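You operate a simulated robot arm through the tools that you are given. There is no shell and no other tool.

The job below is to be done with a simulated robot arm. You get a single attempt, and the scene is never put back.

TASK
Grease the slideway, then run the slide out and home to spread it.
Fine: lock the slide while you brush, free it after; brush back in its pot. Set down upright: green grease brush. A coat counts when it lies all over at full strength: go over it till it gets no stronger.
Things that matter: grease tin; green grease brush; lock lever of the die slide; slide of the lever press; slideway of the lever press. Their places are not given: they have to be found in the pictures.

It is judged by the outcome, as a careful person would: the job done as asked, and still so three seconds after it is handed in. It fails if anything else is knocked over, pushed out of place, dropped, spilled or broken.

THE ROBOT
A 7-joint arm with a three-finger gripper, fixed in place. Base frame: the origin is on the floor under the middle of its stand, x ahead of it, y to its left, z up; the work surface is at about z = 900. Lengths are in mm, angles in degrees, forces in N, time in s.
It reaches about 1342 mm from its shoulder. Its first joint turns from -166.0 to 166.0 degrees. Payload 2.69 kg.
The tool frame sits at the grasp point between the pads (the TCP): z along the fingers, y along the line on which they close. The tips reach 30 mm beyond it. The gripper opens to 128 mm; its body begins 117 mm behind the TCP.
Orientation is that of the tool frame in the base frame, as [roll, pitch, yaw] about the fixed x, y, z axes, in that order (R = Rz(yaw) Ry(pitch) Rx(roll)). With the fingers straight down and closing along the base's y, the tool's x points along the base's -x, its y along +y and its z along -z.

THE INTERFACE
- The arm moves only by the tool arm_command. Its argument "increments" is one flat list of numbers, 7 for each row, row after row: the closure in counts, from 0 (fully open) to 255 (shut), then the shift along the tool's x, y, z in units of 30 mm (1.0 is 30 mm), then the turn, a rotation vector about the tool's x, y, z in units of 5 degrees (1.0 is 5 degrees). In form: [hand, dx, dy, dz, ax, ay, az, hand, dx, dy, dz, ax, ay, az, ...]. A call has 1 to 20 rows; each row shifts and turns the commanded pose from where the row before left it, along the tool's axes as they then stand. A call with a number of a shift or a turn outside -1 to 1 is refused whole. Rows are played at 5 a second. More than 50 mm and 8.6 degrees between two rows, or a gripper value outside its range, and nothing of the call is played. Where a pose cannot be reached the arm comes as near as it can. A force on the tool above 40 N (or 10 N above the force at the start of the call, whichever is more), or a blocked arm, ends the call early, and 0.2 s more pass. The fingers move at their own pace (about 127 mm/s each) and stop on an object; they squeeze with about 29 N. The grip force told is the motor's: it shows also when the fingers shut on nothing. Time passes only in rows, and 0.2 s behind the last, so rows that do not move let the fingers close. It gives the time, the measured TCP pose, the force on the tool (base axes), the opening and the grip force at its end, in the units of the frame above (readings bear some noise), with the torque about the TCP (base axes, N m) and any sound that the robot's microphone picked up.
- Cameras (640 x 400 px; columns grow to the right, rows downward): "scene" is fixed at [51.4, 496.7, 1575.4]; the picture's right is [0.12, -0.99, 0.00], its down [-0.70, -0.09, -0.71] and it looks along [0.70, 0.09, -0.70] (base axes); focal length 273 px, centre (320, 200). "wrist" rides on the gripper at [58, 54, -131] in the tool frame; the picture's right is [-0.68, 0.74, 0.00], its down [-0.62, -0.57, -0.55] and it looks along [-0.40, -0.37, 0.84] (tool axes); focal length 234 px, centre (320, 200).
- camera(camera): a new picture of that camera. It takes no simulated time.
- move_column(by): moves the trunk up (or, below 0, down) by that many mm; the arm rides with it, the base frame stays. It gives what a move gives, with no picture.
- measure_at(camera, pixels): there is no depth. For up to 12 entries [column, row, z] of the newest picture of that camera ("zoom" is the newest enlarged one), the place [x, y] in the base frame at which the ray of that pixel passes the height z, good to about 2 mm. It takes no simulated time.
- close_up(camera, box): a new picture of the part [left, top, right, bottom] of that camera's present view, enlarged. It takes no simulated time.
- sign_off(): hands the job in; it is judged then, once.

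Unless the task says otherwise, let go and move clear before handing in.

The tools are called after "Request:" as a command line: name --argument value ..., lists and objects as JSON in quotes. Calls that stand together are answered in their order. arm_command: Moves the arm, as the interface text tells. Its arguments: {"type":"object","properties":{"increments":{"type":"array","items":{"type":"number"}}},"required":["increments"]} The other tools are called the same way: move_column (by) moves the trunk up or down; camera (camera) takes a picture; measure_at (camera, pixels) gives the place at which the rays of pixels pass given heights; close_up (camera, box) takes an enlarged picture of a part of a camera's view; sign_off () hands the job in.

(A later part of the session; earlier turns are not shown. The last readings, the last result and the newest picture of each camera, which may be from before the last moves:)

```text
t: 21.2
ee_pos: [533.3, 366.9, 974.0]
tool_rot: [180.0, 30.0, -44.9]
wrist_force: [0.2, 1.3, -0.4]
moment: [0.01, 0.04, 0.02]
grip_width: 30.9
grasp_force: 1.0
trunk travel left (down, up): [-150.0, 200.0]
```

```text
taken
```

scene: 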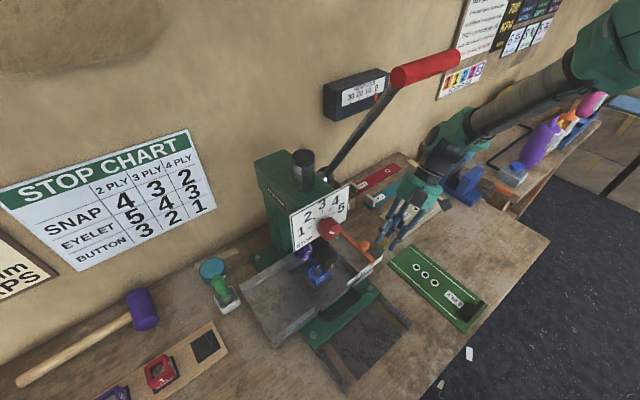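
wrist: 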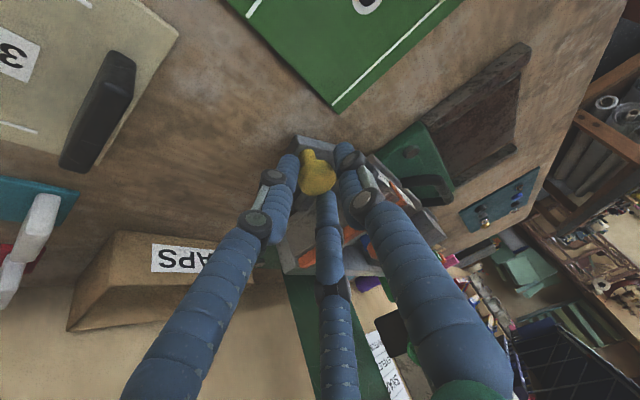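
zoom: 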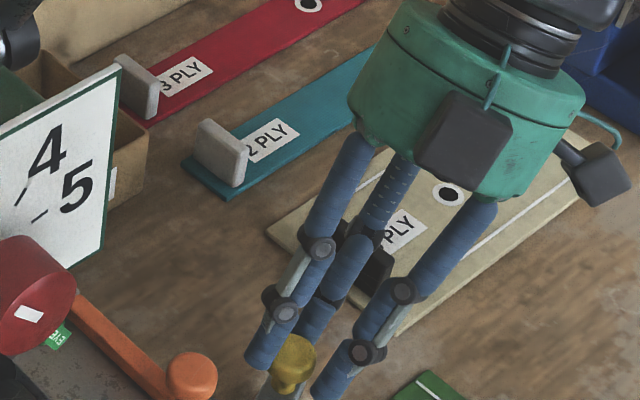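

Those measurements used an older picture. I'll re-measure with the fresh wrist view.

Request:
close_up --camera "wrist" --box '[260, 120, 460, 280]'

Request:
measure_at --camera "wrist" --pixels '[[370, 155, 940], [370, 155, 970], [318, 172, 955], [318, 172, 940], [405, 150, 915], [318, 136, 925], [298, 137, 925]]'

Request:
close_up --camera "scene" --box '[330, 200, 430, 290]'

```text
2.50 times, centred on (360, 200) of wrist
```

zoom: 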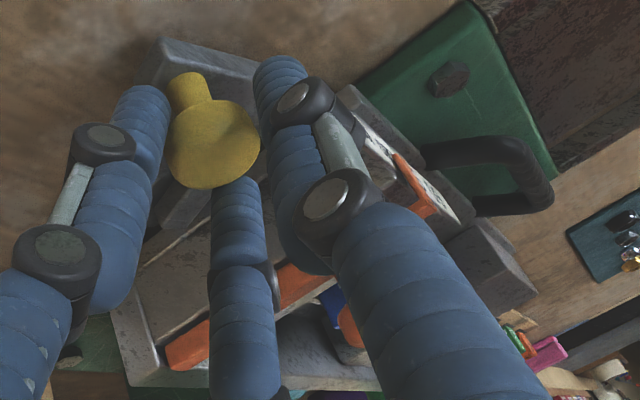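

```text
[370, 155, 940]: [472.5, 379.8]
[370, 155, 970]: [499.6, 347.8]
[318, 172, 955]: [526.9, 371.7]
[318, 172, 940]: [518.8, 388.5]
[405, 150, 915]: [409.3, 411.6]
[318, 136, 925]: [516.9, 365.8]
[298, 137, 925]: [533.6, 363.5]
```

```text
4.44 times, centred on (380, 245) of scene
```

zoom: 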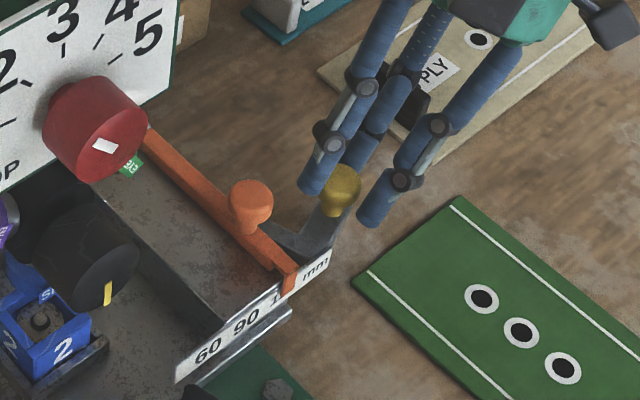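

The knob is near (527,372), swung about 41°, and the scale plate's end is near (455,389) at z≈985, so room remains. I'll step on a little further, checking the force.

Request:
arm_command --increments '[196, -0.139, 0.171, 0.08, 0, 0, 0, 196, 0, 0, 0, 0, 0, 0]'

Request:
close_up --camera "scene" --box '[330, 200, 430, 290]'

Request:
close_up --camera "wrist" --box '[260, 120, 460, 280]'

```text
t: 21.8
ee_pos: [527.0, 367.6, 973.9]
tool_rot: [-180.0, 29.9, -45.1]
wrist_force: [0.4, 1.5, 0.2]
moment: [0.06, -0.01, -0.01]
grip_width: 30.9
grasp_force: 0.9
trunk travel left (down, up): [-150.0, 200.0]
```

```text
4.44 times, centred on (380, 245) of scene
```

zoom: 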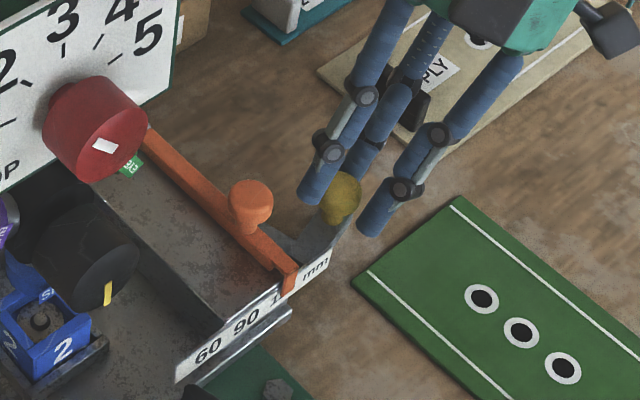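

```text
2.50 times, centred on (360, 200) of wrist
```

zoom: 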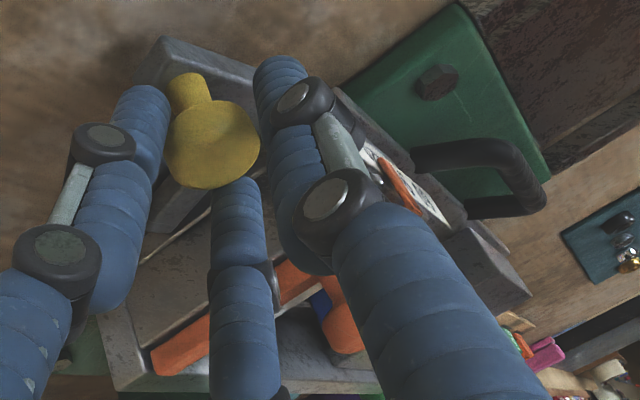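

It still turns freely. Two more steps.

Request:
arm_command --increments '[196, -0.149, 0.158, 0.086, 0, 0, 0, 196, -0.159, 0.141, 0.092, 0, 0, 0, 196, 0, 0, 0, 0, 0, 0]'

Request:
close_up --camera "scene" --box '[330, 200, 430, 290]'

Request:
close_up --camera "wrist" --box '[260, 120, 460, 280]'

```text
t: 22.6
ee_pos: [512.8, 368.2, 974.6]
tool_rot: [180.0, 30.0, -45.0]
wrist_force: [0.5, 1.9, 1.4]
moment: [0.05, 0.0, -0.04]
grip_width: 31.7
grasp_force: 1.8
trunk travel left (down, up): [-150.0, 200.0]
```

```text
4.44 times, centred on (380, 245) of scene
```

zoom: 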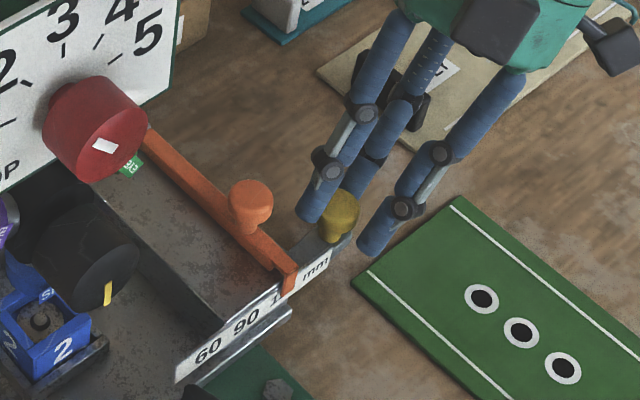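

```text
2.50 times, centred on (360, 200) of wrist
```

zoom: 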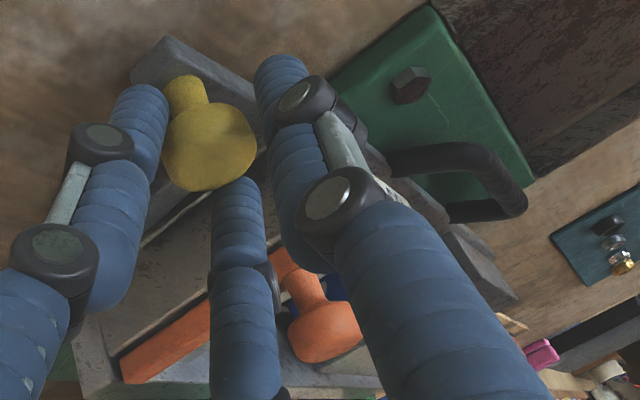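

Swung about 54°, and still free. I'll take one more step at a time.

Request:
arm_command --increments '[196, -0.169, 0.125, 0.098, 0, 0, 0, 196, 0, 0, 0, 0, 0, 0]'

Request:
close_up --camera "scene" --box '[330, 200, 430, 290]'

Request:
close_up --camera "wrist" --box '[260, 120, 460, 280]'

```text
t: 23.2
ee_pos: [507.3, 370.3, 973.9]
tool_rot: [-180.0, 30.0, -45.0]
wrist_force: [0.4, 1.0, -0.9]
moment: [0.03, 0.01, 0.0]
grip_width: 31.6
grasp_force: 2.1
trunk travel left (down, up): [-150.0, 200.0]
```

```text
4.44 times, centred on (380, 245) of scene
```

zoom: 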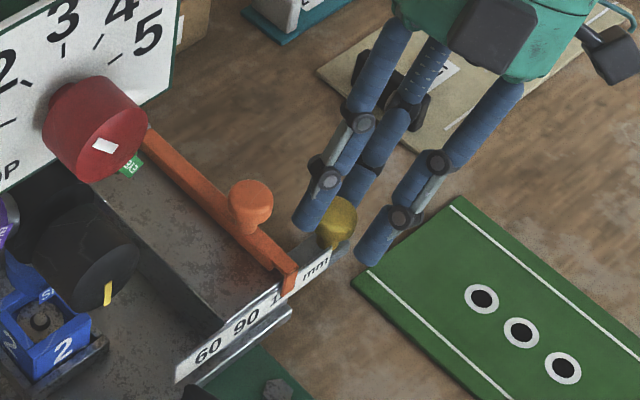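

```text
2.50 times, centred on (360, 200) of wrist
```

zoom: 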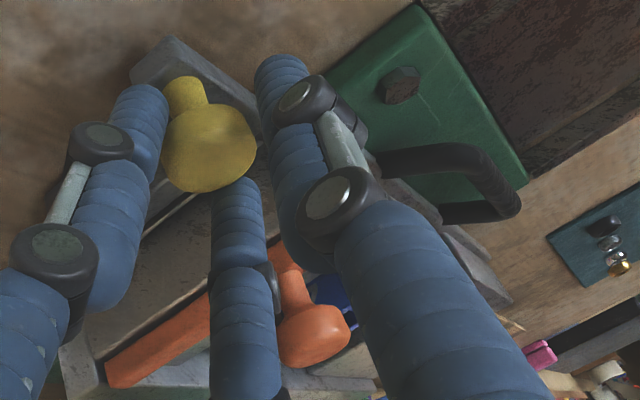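

Still free at about 59°. Two more small steps, watching force.

Request:
arm_command --increments '[196, -0.177, 0.106, 0.103, 0, 0, 0, 196, 0, 0, 0, 0, 0, 0]'

Request:
close_up --camera "wrist" --box '[260, 120, 460, 280]'

```text
t: 23.8
ee_pos: [501.5, 372.8, 974.1]
tool_rot: [-179.9, 30.0, -45.0]
wrist_force: [15.0, -4.5, -2.2]
moment: [-0.09, -0.28, -0.1]
grip_width: 39.8
grasp_force: 7.9
trunk travel left (down, up): [-150.0, 200.0]
```

```text
2.50 times, centred on (360, 200) of wrist
```

zoom: 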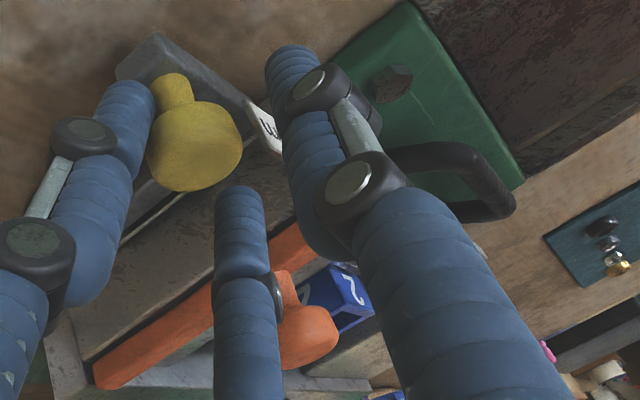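

The force jumped to 15 N and the fingers were spread to 40 mm: the lever has met its end stop after about 60°. I'll ease back slightly, open, and withdraw along the fingers.

Request:
arm_command --increments '[190, 0.14, -0.08, -0.08, 0, 0, 0, 135, 0, 0, 0, 0, 0, 0, 135, 0, 0, 0, 0, 0, 0, 135, 0, 0, -0.5, 0, 0, 0, 135, 0, 0, -0.9, 0, 0, 0, 135, 0, 0, -0.9, 0, 0, 0, 135, 0, 0, -0.9, 0, 0, 0, 135, 0, 0, 0, 0, 0, 0]'

Request:
camera --camera "scene"

Request:
close_up --camera "scene" --box '[330, 200, 430, 290]'

Request:
camera --camera "wrist"

```text
t: 25.6
ee_pos: [538.6, 336.7, 1056.2]
tool_rot: [180.0, 30.0, -45.1]
wrist_force: [0.7, -0.4, -1.0]
moment: [-0.01, 0.02, -0.01]
grip_width: 60.4
grasp_force: 0.0
trunk travel left (down, up): [-150.0, 200.0]
```

```text
taken
```

scene: 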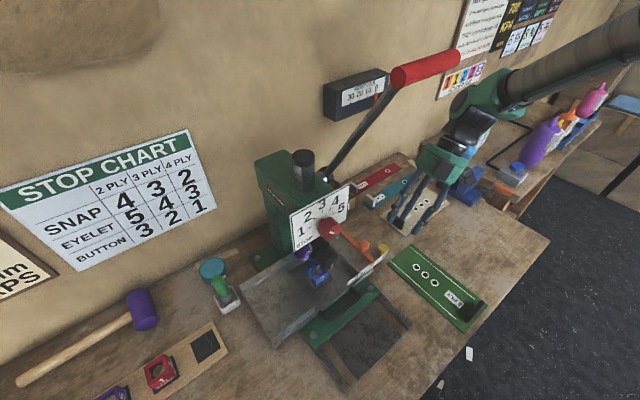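

```text
4.44 times, centred on (380, 245) of scene
```

zoom: 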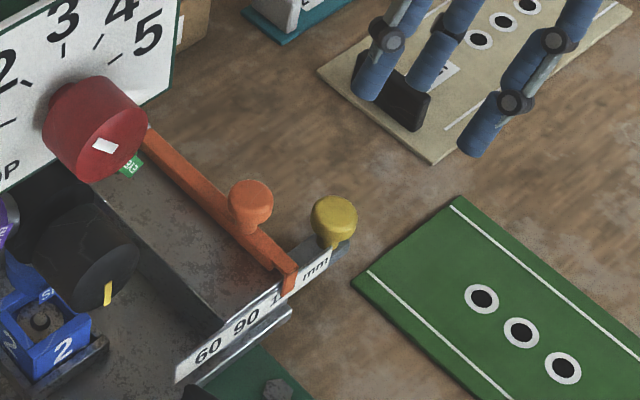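

```text
taken
```

wrist: 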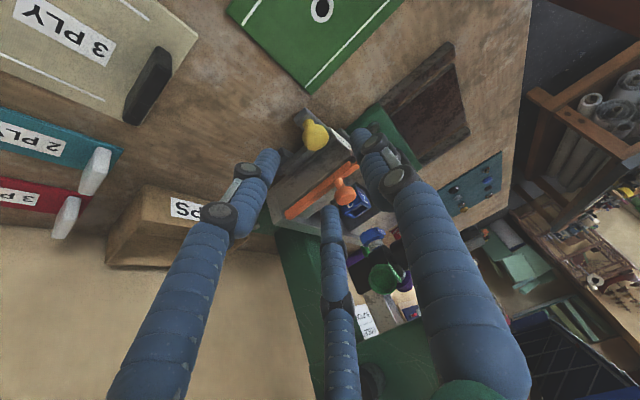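

The lock lever now rests at its forward stop and nothing else shifted. I'll withdraw upward and toward the robot's front side before levelling the hand, keeping well clear of the red grip.

Request:
arm_command --increments '[135, -0.073, 0.782, -0.41, 0, 0, 0, 135, -0.073, 0.782, -0.41, 0, 0, 0, 135, -0.073, 0.782, -0.41, 0, 0, 0, 135, -0.073, 0.782, -0.41, 0, 0, 0, 135, -0.073, 0.782, -0.41, 0, 0, 0, 135, -0.073, 0.782, -0.41, 0, 0, 0, 135, -0.073, 0.782, -0.41, 0, 0, 0, 135, -0.073, 0.782, -0.41, 0, 0, 0, 135, 0, 0, 0, 0, 0, 0]'

Request:
camera --camera "scene"

Request:
camera --camera "wrist"

```text
t: 27.6
ee_pos: [428.5, 178.7, 1151.8]
tool_rot: [-180.0, 30.0, -44.9]
wrist_force: [-0.1, -1.2, -0.4]
moment: [0.01, -0.05, 0.01]
grip_width: 60.1
grasp_force: 0.1
trunk travel left (down, up): [-150.0, 200.0]
```

```text
taken
```

scene: 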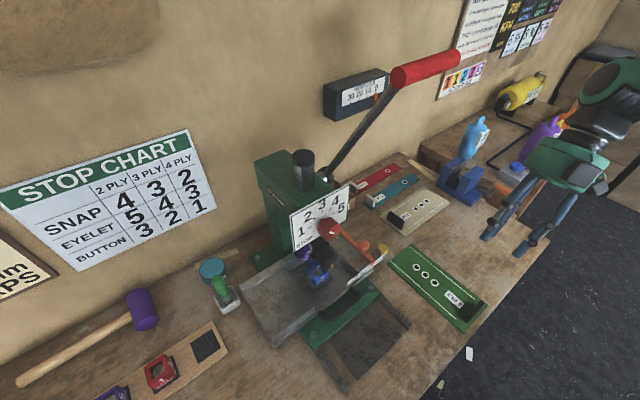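

```text
taken
```

wrist: 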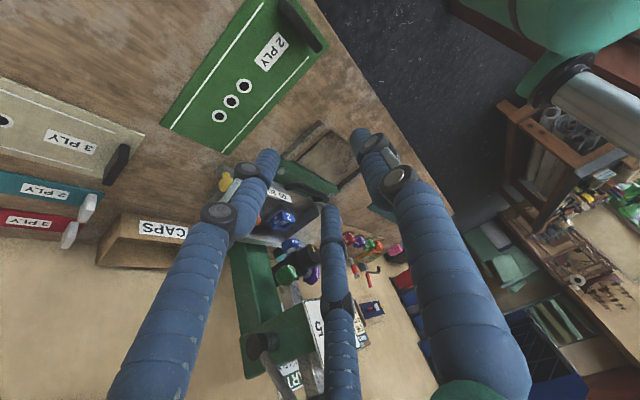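

Clear of everything. I'll level the hand (30° back) here, then carry on around the front of the press.

Request:
arm_command --increments '[135, 0, 0, 0, 0, 1, 0, 135, 0, 0, 0, 0, 1, 0, 135, 0, 0, 0, 0, 1, 0, 135, 0, 0, 0, 0, 1, 0, 135, 0, 0, 0, 0, 1, 0, 135, 0, 0, 0, 0, 1, 0, 135, 0, 0, 0, 0, 0, 0]'

Request:
camera --camera "scene"

Request:
close_up --camera "wrist" --box '[200, 100, 420, 240]'

```text
t: 29.2
ee_pos: [430.2, 180.6, 1151.4]
tool_rot: [180.0, 0.0, -45.0]
wrist_force: [-0.2, 0.2, -0.2]
moment: [0.0, -0.03, 0.03]
grip_width: 60.5
grasp_force: 0.0
trunk travel left (down, up): [-150.0, 200.0]
```

```text
taken
```

scene: 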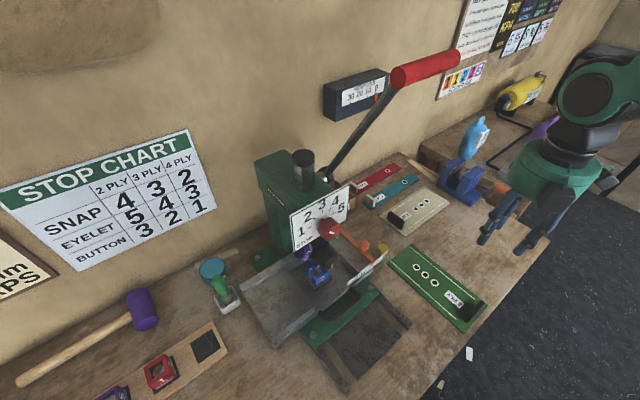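

```text
2.86 times, centred on (310, 170) of wrist
```

zoom: 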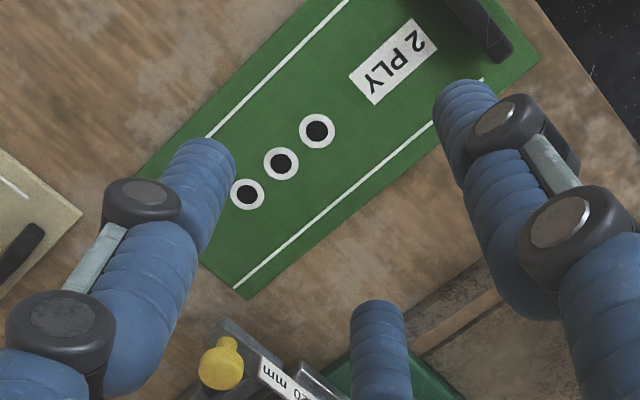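

I'll move left across the front in two legs, checking after the first.

Request:
arm_command --increments '[135, -0.741, 0.202, -0.238, 0, 0, 0, 135, -0.741, 0.202, -0.238, 0, 0, 0, 135, -0.741, 0.202, -0.238, 0, 0, 0, 135, -0.741, 0.202, -0.238, 0, 0, 0, 135, -0.741, 0.202, -0.238, 0, 0, 0, 135, -0.741, 0.202, -0.238, 0, 0, 0, 135, -0.741, 0.202, -0.238, 0, 0, 0, 135, 0, 0, 0, 0, 0, 0]'

Request:
camera --camera "scene"

Request:
camera --camera "wrist"

```text
t: 31.0
ee_pos: [289.9, 259.7, 1202.8]
tool_rot: [-180.0, 0.0, -45.0]
wrist_force: [-0.4, -0.5, 0.7]
moment: [0.01, -0.03, -0.02]
grip_width: 60.3
grasp_force: 0.1
trunk travel left (down, up): [-150.0, 200.0]
```

```text
taken
```

scene: 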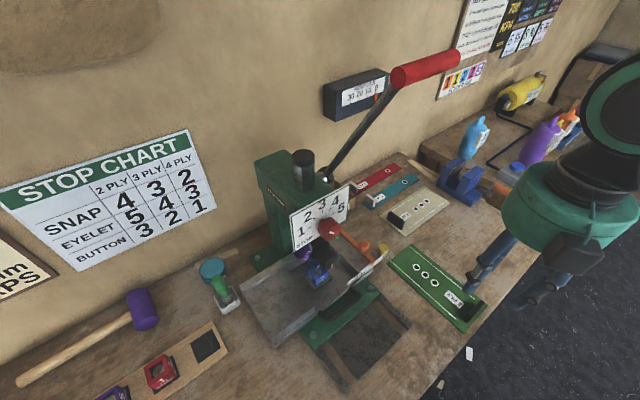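

```text
taken
```

wrist: 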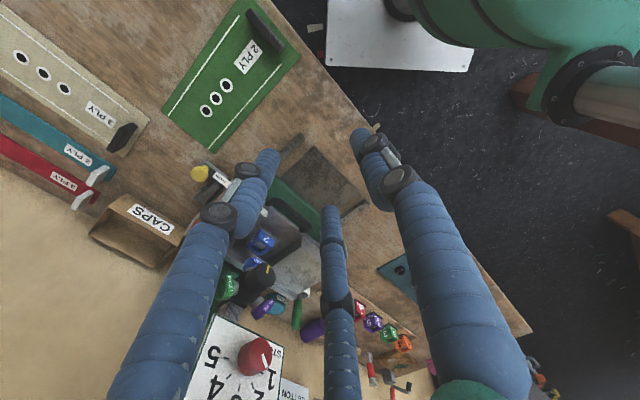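

Good so far; the slideway plate shows at wrist (315,180). Second leg brings me above and in front of it.

Request:
arm_command --increments '[135, -0.774, -0.37, 0.2, 0, 0, 0, 135, -0.774, -0.37, 0.2, 0, 0, 0, 135, -0.774, -0.37, 0.2, 0, 0, 0, 135, -0.774, -0.37, 0.2, 0, 0, 0, 135, -0.774, -0.37, 0.2, 0, 0, 0, 135, -0.774, -0.37, 0.2, 0, 0, 0, 135, -0.774, -0.37, 0.2, 0, 0, 0, 135, 0, 0, 0, 0, 0, 0]'

Request:
camera --camera "scene"

Request:
camera --camera "wrist"

```text
t: 32.8
ee_pos: [230.1, 431.2, 1158.7]
tool_rot: [-179.9, 0.0, -45.0]
wrist_force: [-0.6, -0.2, 0.2]
moment: [-0.05, -0.03, -0.01]
grip_width: 60.5
grasp_force: 0.1
trunk travel left (down, up): [-150.0, 200.0]
```

```text
taken
```

scene: 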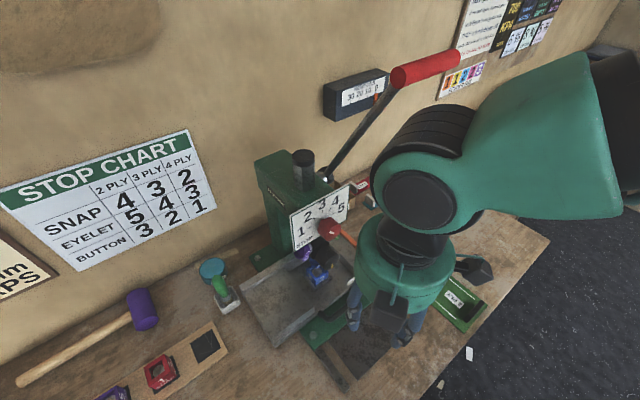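

```text
taken
```

wrist: 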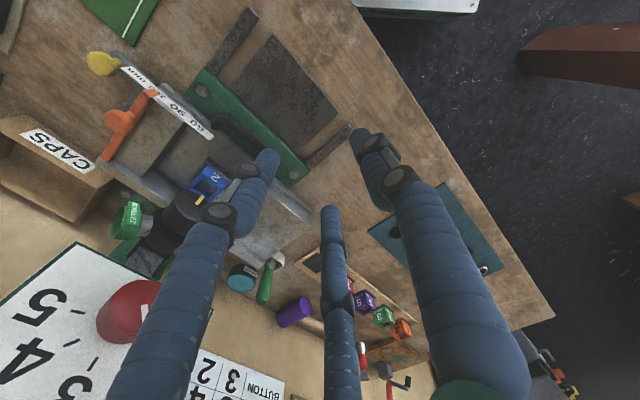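

From here the slideway plate is at wrist (285,95) and the brush at (265,280). I'll zoom in on both.

Request:
close_up --camera "wrist" --box '[170, 0, 370, 190]'

Request:
close_up --camera "wrist" --box '[215, 230, 315, 310]'

Request:
measure_at --camera "wrist" --pixels '[[270, 258, 1030], [270, 258, 1000], [264, 298, 1000], [264, 298, 950], [243, 277, 940]]'

```text
2.11 times, centred on (270, 95) of wrist
```

zoom: 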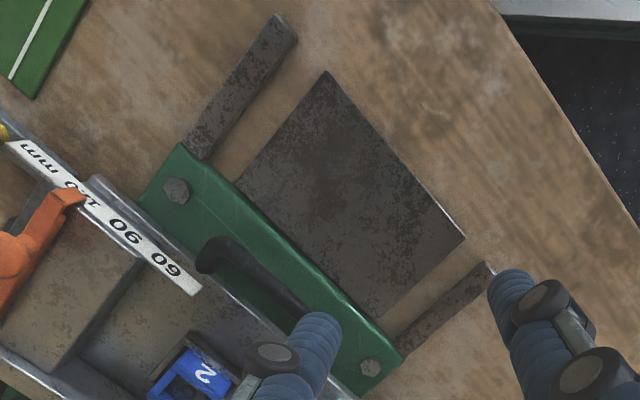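

```text
5.00 times, centred on (265, 270) of wrist
```

zoom: 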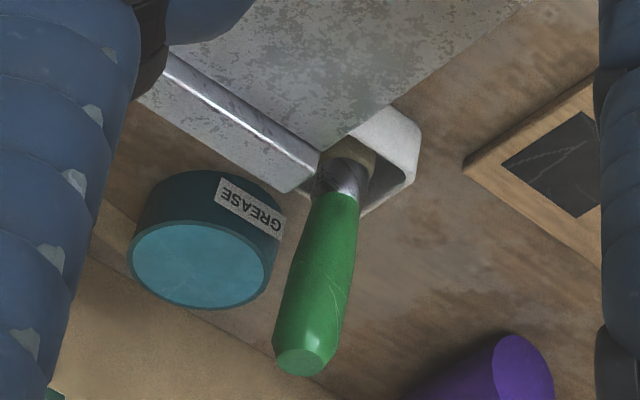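

```text
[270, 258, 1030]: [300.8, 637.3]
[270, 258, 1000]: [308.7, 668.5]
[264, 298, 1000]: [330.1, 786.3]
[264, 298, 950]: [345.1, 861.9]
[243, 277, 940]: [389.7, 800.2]
```

The tin (labelled GREASE) and brush are clear. I'll triangulate the brush handle top, ferrule and tin rim with both cameras.

Request:
measure_at --camera "wrist" --pixels '[[261, 302, 1020], [261, 302, 1010], [261, 302, 1000], [269.5, 265, 960], [269.5, 265, 940], [241, 282, 945], [241, 282, 935], [273, 256, 935]]'

Request:
measure_at --camera "scene" --pixels '[[217.5, 278.5, 1020], [217.5, 278.5, 1010], [217.5, 278.5, 1000], [225.6, 298, 960], [225.6, 298, 940], [212.4, 267.6, 945], [212.4, 267.6, 935], [227, 299, 930], [240.4, 300, 930], [223, 311, 930], [214, 297, 930], [232, 286, 930]]'

```text
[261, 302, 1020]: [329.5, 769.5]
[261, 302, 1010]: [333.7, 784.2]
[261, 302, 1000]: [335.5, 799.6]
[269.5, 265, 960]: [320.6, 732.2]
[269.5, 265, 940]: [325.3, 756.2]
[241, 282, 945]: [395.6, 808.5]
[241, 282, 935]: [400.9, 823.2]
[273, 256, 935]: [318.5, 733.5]
```

```text
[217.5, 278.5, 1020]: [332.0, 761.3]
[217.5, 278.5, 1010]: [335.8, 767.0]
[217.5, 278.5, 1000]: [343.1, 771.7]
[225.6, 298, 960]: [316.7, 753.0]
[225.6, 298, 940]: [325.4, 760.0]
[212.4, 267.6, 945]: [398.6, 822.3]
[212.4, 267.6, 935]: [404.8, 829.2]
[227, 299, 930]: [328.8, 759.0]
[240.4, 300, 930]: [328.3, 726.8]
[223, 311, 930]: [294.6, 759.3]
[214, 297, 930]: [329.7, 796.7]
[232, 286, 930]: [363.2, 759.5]
```

Brush stands near (327,760), top z≈1022; tin centre near (400,825) with rim z≈938. I need the height of the neighbouring table corner (scene (239.6,286)).

Request:
measure_at --camera "scene" --pixels '[[239.6, 286, 1000], [239.6, 286, 980], [239.6, 286, 960], [239.6, 286, 940]]'

Request:
measure_at --camera "wrist" --pixels '[[265.6, 260, 1000], [265.6, 260, 980], [265.6, 260, 960], [265.6, 260, 940]]'

Request:
close_up --camera "wrist" --box '[215, 160, 335, 300]'

```text
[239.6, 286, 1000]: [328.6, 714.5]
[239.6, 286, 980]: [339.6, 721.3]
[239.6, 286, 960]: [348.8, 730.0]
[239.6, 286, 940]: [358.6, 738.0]
```

```text
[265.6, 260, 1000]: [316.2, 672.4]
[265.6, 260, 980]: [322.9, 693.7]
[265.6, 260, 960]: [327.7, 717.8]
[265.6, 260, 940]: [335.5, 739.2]
```

```text
2.86 times, centred on (275, 230) of wrist
```

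zoom: 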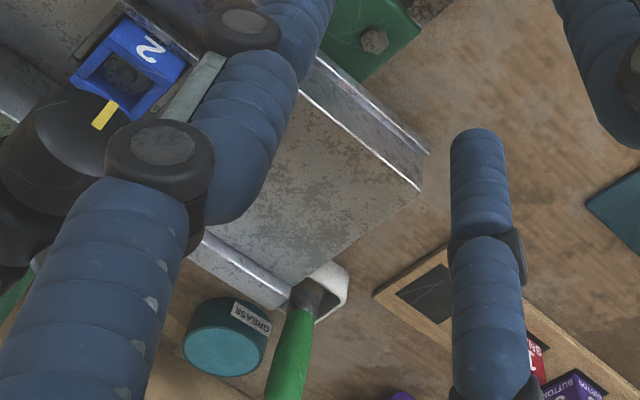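

The table corner beside the pot is near z≈960, so a grip at TCP z≈1003 keeps the tips above it. I'll move over to the brush at z≈1100.

Request:
arm_command --increments '[135, -0.456, -0.837, 0.164, 0, 0, 0, 135, -0.456, -0.837, 0.164, 0, 0, 0, 135, -0.456, -0.837, 0.164, 0, 0, 0, 135, -0.456, -0.837, 0.164, 0, 0, 0, 135, -0.456, -0.837, 0.164, 0, 0, 0, 135, -0.456, -0.837, 0.164, 0, 0, 0, 135, -0.456, -0.837, 0.164, 0, 0, 0, 135, -0.456, -0.837, 0.164, 0, 0, 0, 135, -0.456, -0.837, 0.164, 0, 0, 0, 135, -0.456, -0.837, 0.164, 0, 0, 0, 135, -0.456, -0.837, 0.164, 0, 0, 0, 135, -0.456, -0.837, 0.164, 0, 0, 0, 135, 0, 0, 0, 0, 0, 0]'

Request:
camera --camera "scene"

Request:
camera --camera "wrist"

```text
t: 35.6
ee_pos: [326.9, 760.2, 1099.8]
tool_rot: [-180.0, 0.1, -45.0]
wrist_force: [0.3, -0.3, -0.9]
moment: [-0.05, 0.02, 0.01]
grip_width: 60.3
grasp_force: 0.1
trunk travel left (down, up): [-150.0, 200.0]
```

```text
taken
```

scene: 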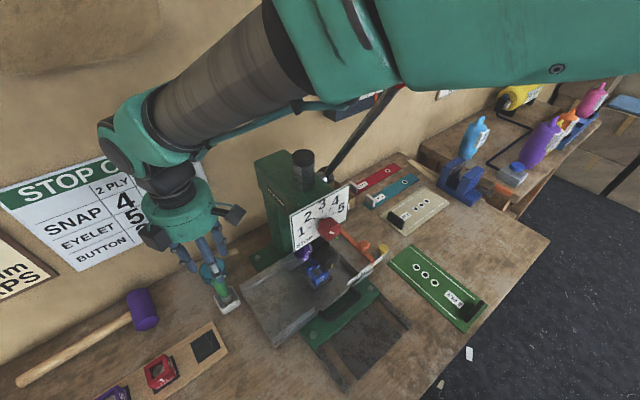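

```text
taken
```

wrist: 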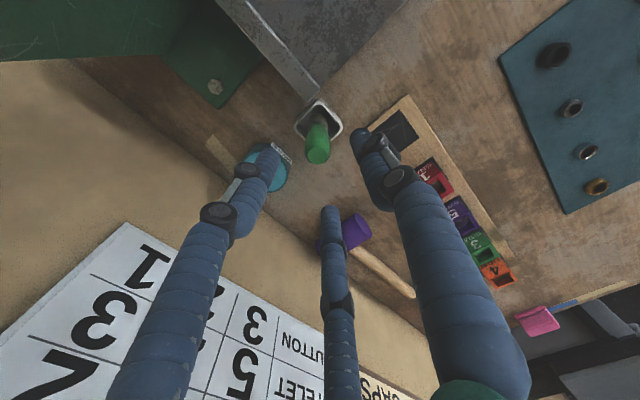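

The brush handle appears at wrist (317,143), close to where a point directly below the hand should appear. I'll zoom to refine and to confirm the press lever rod is unmoved.

Request:
close_up --camera "wrist" --box '[250, 80, 390, 180]'

Request:
close_up --camera "scene" --box '[280, 60, 440, 200]'

Request:
measure_at --camera "wrist" --pixels '[[317, 156, 1022], [319, 104, 930], [283, 160, 938], [320, 122, 935]]'

```text
4.00 times, centred on (320, 130) of wrist
```

zoom: 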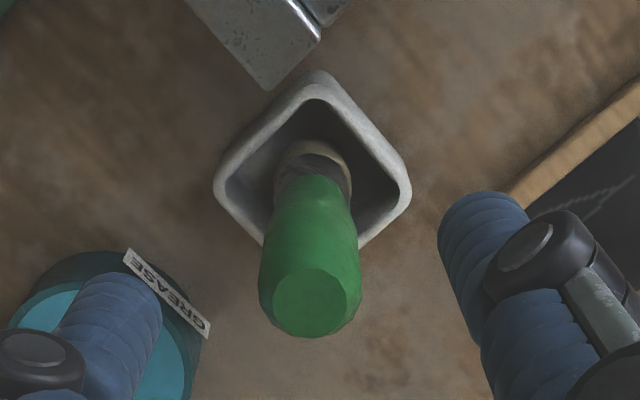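

```text
2.86 times, centred on (360, 130) of scene
```

zoom: 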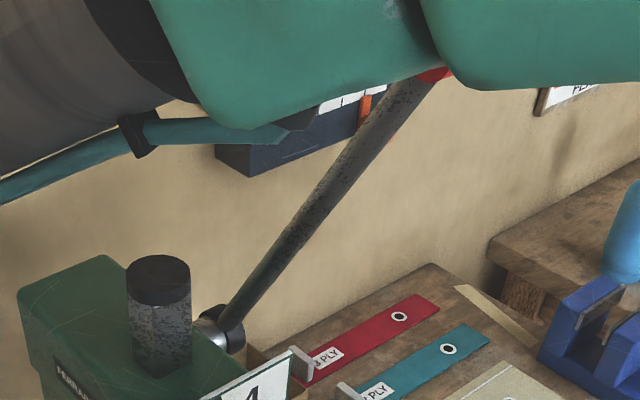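

```text
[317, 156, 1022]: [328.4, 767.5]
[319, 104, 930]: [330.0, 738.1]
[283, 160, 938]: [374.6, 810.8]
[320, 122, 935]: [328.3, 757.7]
```

The lever rod is unchanged (top meets the grip at (398,86)). The handle's top is about (329,765,1025); I'll descend to TCP z≈1004 around it.

Request:
arm_command --increments '[135, -0.012, -0.024, 0.8, 0, 0, 0, 135, -0.012, -0.024, 0.8, 0, 0, 0, 135, -0.012, -0.024, 0.8, 0, 0, 0, 135, -0.012, -0.024, 0.8, 0, 0, 0, 135, 0, 0, 0, 0, 0, 0]'

Request:
camera --camera "wrist"

Request:
close_up --camera "scene" --box '[160, 210, 280, 330]'

```text
t: 36.8
ee_pos: [328.8, 760.7, 1002.9]
tool_rot: [-180.0, 0.0, -45.0]
wrist_force: [0.1, -0.7, -1.1]
moment: [-0.01, -0.03, 0.01]
grip_width: 60.3
grasp_force: 0.1
trunk travel left (down, up): [-150.0, 200.0]
```

```text
taken
```

wrist: 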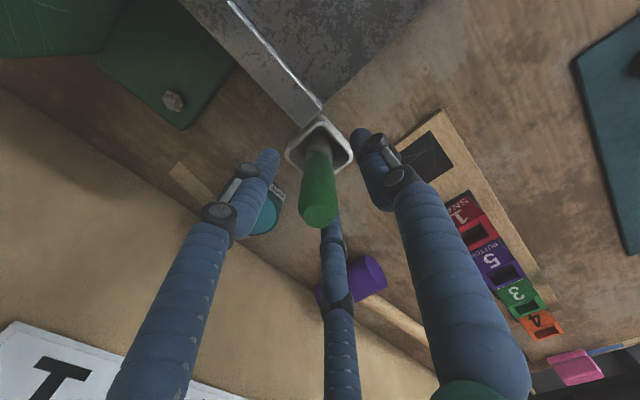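

```text
3.33 times, centred on (220, 270) of scene
```

zoom: 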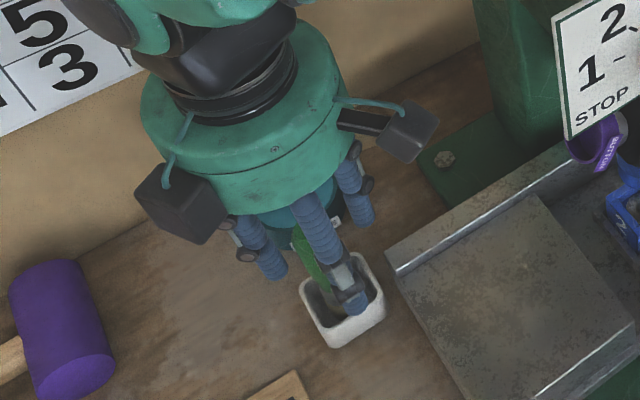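

The handle sits between the fingers around wrist (317,190). Closing on it now.

Request:
arm_command --increments '[170, 0, 0, 0, 0, 0, 0, 200, 0, 0, 0, 0, 0, 0, 230, 0, 0, 0, 0, 0, 0, 255, 0, 0, 0, 0, 0, 0, 255, 0, 0, 0, 0, 0, 0]'

Request:
camera --camera "wrist"

Request:
close_up --camera "scene" --box '[160, 210, 280, 330]'

```text
t: 38.0
ee_pos: [326.8, 760.1, 1002.7]
tool_rot: [-180.0, 0.0, -45.0]
wrist_force: [0.5, -0.2, -0.5]
moment: [-0.01, 0.02, 0.0]
grip_width: 25.2
grasp_force: 29.1
trunk travel left (down, up): [-150.0, 200.0]
```

```text
taken
```

wrist: 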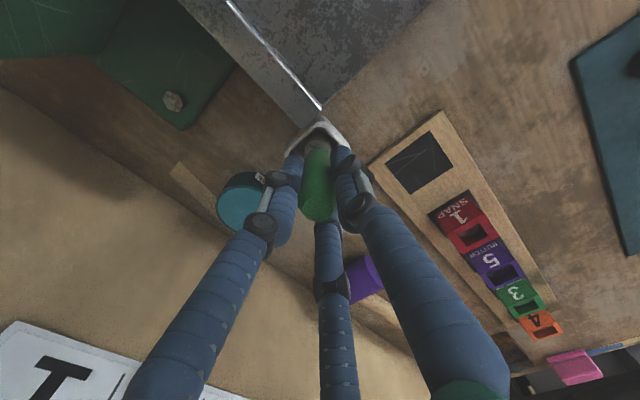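

```text
3.33 times, centred on (220, 270) of scene
```

zoom: 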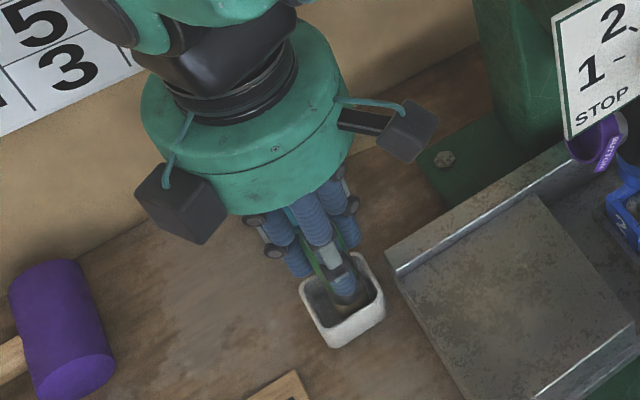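

The brush is gripped (25 mm, 29 N); I note the grasp pose (327,760,1002.7) for putting it back. Lifting straight up about 95 mm.

Request:
arm_command --increments '[255, 0, 0, -0.5, 0, 0, 0, 255, 0, 0, -0.9, 0, 0, 0, 255, 0, 0, -0.9, 0, 0, 0, 255, 0, 0, -0.9, 0, 0, 0, 255, 0, 0, 0, 0, 0, 0]'

Request:
camera --camera "wrist"

Request:
close_up --camera "scene" --box '[150, 180, 290, 330]'

```text
t: 39.2
ee_pos: [326.6, 761.5, 1099.2]
tool_rot: [-180.0, 0.0, -45.1]
wrist_force: [-0.1, 0.4, 0.1]
moment: [0.01, 0.01, -0.01]
grip_width: 24.6
grasp_force: 28.8
trunk travel left (down, up): [-150.0, 200.0]
```

```text
taken
```

wrist: 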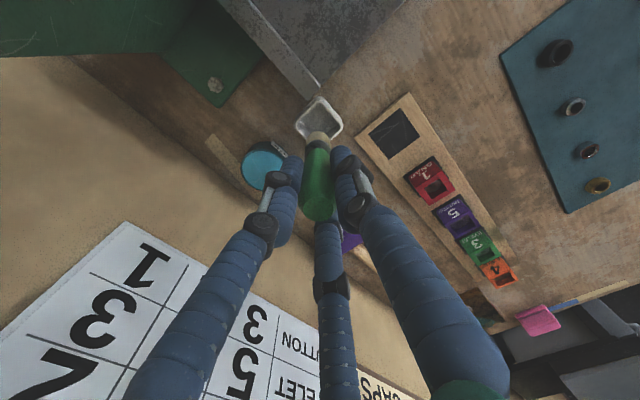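

```text
2.67 times, centred on (220, 255) of scene
```

zoom: 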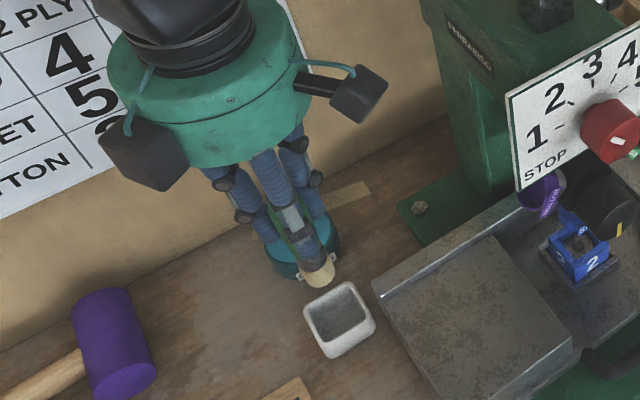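

The brush hangs straight, bristle end at wrist (318,137). I'll measure the tin centre from this view.

Request:
close_up --camera "wrist" --box '[220, 100, 360, 220]'

Request:
measure_at --camera "wrist" --pixels '[[263, 169, 945], [263, 169, 938], [263, 169, 930], [242, 169, 938], [284, 160, 938], [320, 118, 930]]'

Request:
close_up --camera "scene" --box '[200, 230, 260, 300]'

```text
3.33 times, centred on (290, 160) of wrist
```

zoom: 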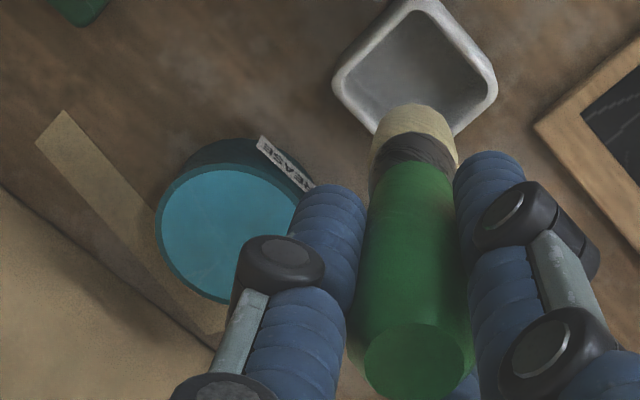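

```text
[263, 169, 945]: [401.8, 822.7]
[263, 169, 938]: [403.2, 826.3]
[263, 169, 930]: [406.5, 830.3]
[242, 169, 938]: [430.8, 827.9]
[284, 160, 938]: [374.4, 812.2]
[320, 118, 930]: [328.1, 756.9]
```

```text
5.71 times, centred on (230, 265) of scene
```

zoom: 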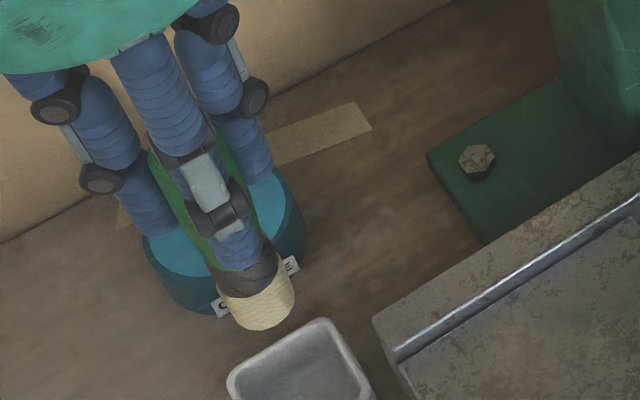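

Tin centre is about (401,824) with rim near z≈938; the wall is at a safe but small distance behind. I'll carry the brush over the tin's front half and look before dipping.

Request:
arm_command --increments '[255, 0.07, -0.724, 0, 0, 0, 0, 255, 0.07, -0.724, 0, 0, 0, 0, 255, 0.07, -0.724, 0, 0, 0, 0, 255, 0.07, -0.724, 0, 0, 0, 0, 255, 0, 0, 0, 0, 0, 0]'

Request:
camera --camera "scene"

Request:
camera --camera "wrist"

Request:
close_up --camera "scene" --box '[140, 160, 280, 300]'

```text
t: 40.4
ee_pos: [395.7, 817.1, 1100.0]
tool_rot: [-180.0, -0.1, -45.0]
wrist_force: [0.4, -0.1, -0.4]
moment: [-0.02, 0.03, -0.04]
grip_width: 24.7
grasp_force: 28.9
trunk travel left (down, up): [-150.0, 200.0]
```

```text
taken
```

scene: 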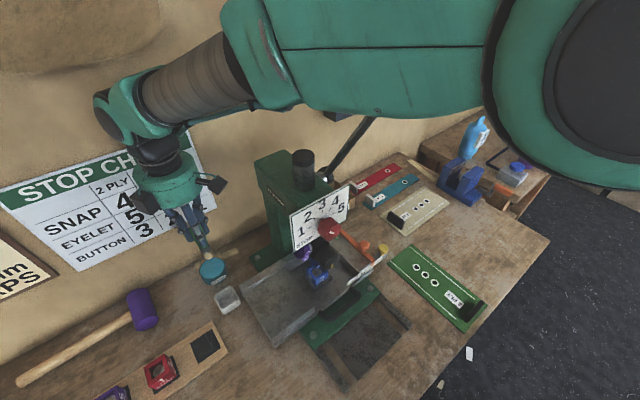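

```text
taken
```

wrist: 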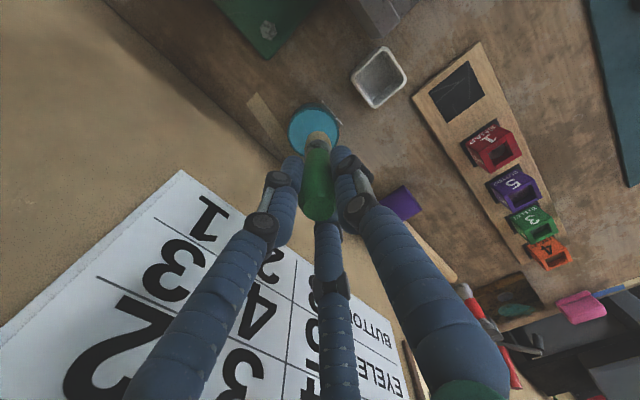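

```text
2.86 times, centred on (210, 230) of scene
```

zoom: 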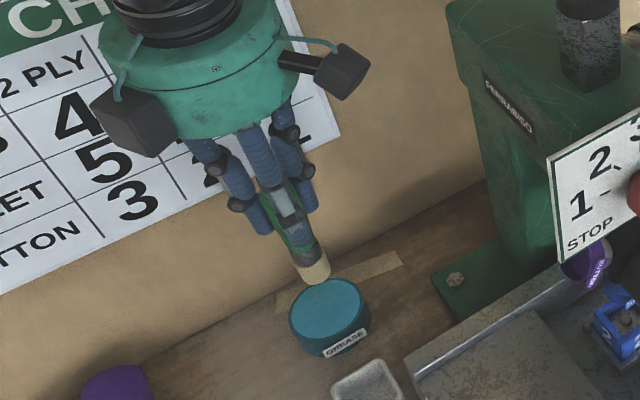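

Brush is over the tin and the lever rod is still in line. I'll lower to just above the rim, then step in slowly while watching the force.

Request:
arm_command --increments '[255, 0, 0, 0.85, 0, 0, 0, 255, 0, 0, 0.85, 0, 0, 0, 255, 0, 0, 0, 0, 0, 0]'

Request:
close_up --camera "scene" --box '[170, 220, 270, 300]'

Request:
close_up --camera "wrist" --box '[250, 80, 390, 200]'

```text
t: 41.2
ee_pos: [392.7, 818.7, 1048.9]
tool_rot: [179.9, -0.1, -44.8]
wrist_force: [0.4, -0.6, -0.9]
moment: [-0.03, 0.04, -0.01]
grip_width: 24.2
grasp_force: 28.2
trunk travel left (down, up): [-150.0, 200.0]
```

```text
5.00 times, centred on (220, 260) of scene
```

zoom: 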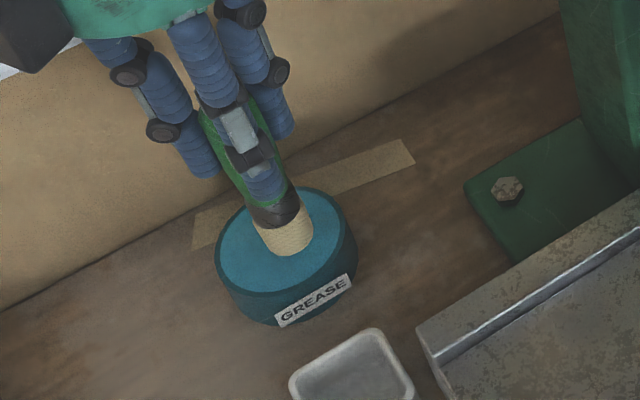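

```text
3.33 times, centred on (320, 140) of wrist
```

zoom: 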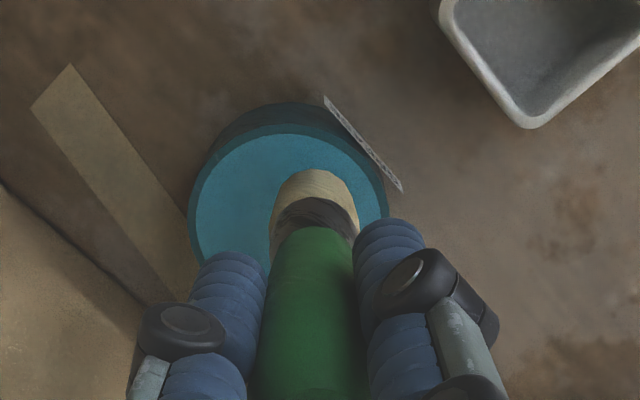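

The brush hangs inside the rim outline. I'll step down 4 mm at a time.

Request:
arm_command --increments '[255, 0, 0, 0.13, 0, 0, 0, 255, 0, 0, 0.13, 0, 0, 0, 255, 0, 0, 0.13, 0, 0, 0, 255, 0, 0, 0, 0, 0, 0]'

Request:
close_up --camera "scene" --box '[170, 220, 270, 300]'

Request:
close_up --camera "wrist" --box '[250, 80, 390, 200]'

```text
t: 42.2
ee_pos: [393.8, 818.2, 1038.0]
tool_rot: [179.9, -0.1, -44.9]
wrist_force: [-0.2, 0.4, -0.8]
moment: [0.02, 0.04, 0.03]
grip_width: 24.4
grasp_force: 29.0
trunk travel left (down, up): [-150.0, 200.0]
```

```text
5.00 times, centred on (220, 260) of scene
```

zoom: 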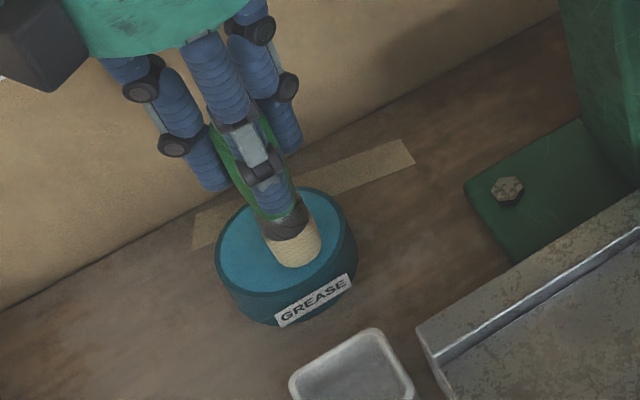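

```text
3.33 times, centred on (320, 140) of wrist
```

zoom: 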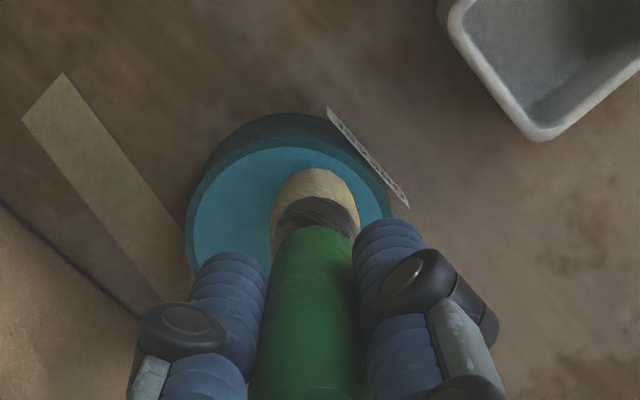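

No contact yet. Continue down 4 mm steps.

Request:
arm_command --increments '[255, 0, 0, 0.13, 0, 0, 0, 255, 0, 0, 0.13, 0, 0, 0, 255, 0, 0, 0, 0, 0, 0]'

Request:
close_up --camera "scene" --box '[170, 220, 270, 300]'

Request:
close_up --camera "wrist" --box '[250, 80, 390, 200]'

```text
t: 43.0
ee_pos: [394.7, 817.2, 1029.1]
tool_rot: [180.0, 0.0, -45.0]
wrist_force: [0.6, 0.0, 0.5]
moment: [0.02, 0.02, 0.0]
grip_width: 24.2
grasp_force: 28.2
trunk travel left (down, up): [-150.0, 200.0]
```

```text
5.00 times, centred on (220, 260) of scene
```

zoom: 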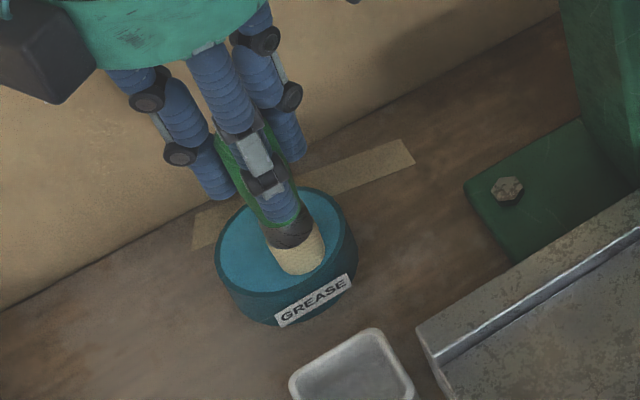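

```text
3.33 times, centred on (320, 140) of wrist
```

zoom: 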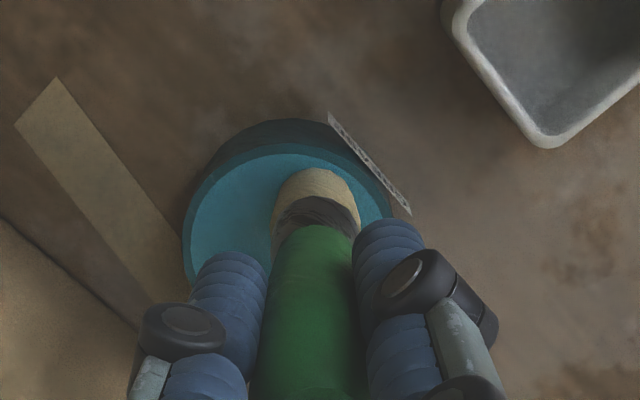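

The tin's inner wall shows, so the grease level lies below the rim. I'll centre the brush a bit more (6 mm toward the back) and continue down in small steps.

Request:
arm_command --increments '[255, 0, -0.2, 0, 0, 0, 0, 255, 0, 0, 0.13, 0, 0, 0, 255, 0, 0, 0.13, 0, 0, 0, 255, 0, 0, 0, 0, 0, 0]'

Request:
close_up --camera "scene" --box '[170, 220, 270, 300]'

Request:
close_up --camera "wrist" --box '[250, 80, 390, 200]'

```text
t: 44.0
ee_pos: [400.0, 822.1, 1023.5]
tool_rot: [-179.8, 0.1, -45.0]
wrist_force: [4.9, 4.2, 22.5]
moment: [0.31, -0.45, 0.05]
grip_width: 24.1
grasp_force: 29.1
trunk travel left (down, up): [-150.0, 200.0]
```

```text
5.00 times, centred on (220, 260) of scene
```

zoom: 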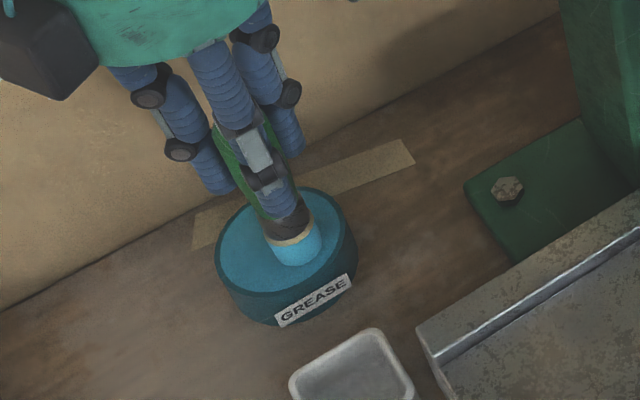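

```text
3.33 times, centred on (320, 140) of wrist
```

zoom: 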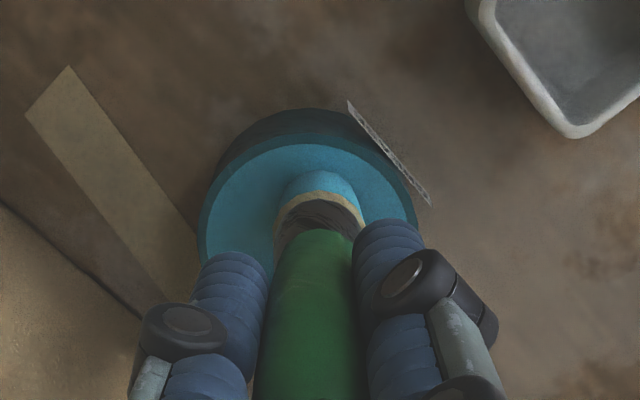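

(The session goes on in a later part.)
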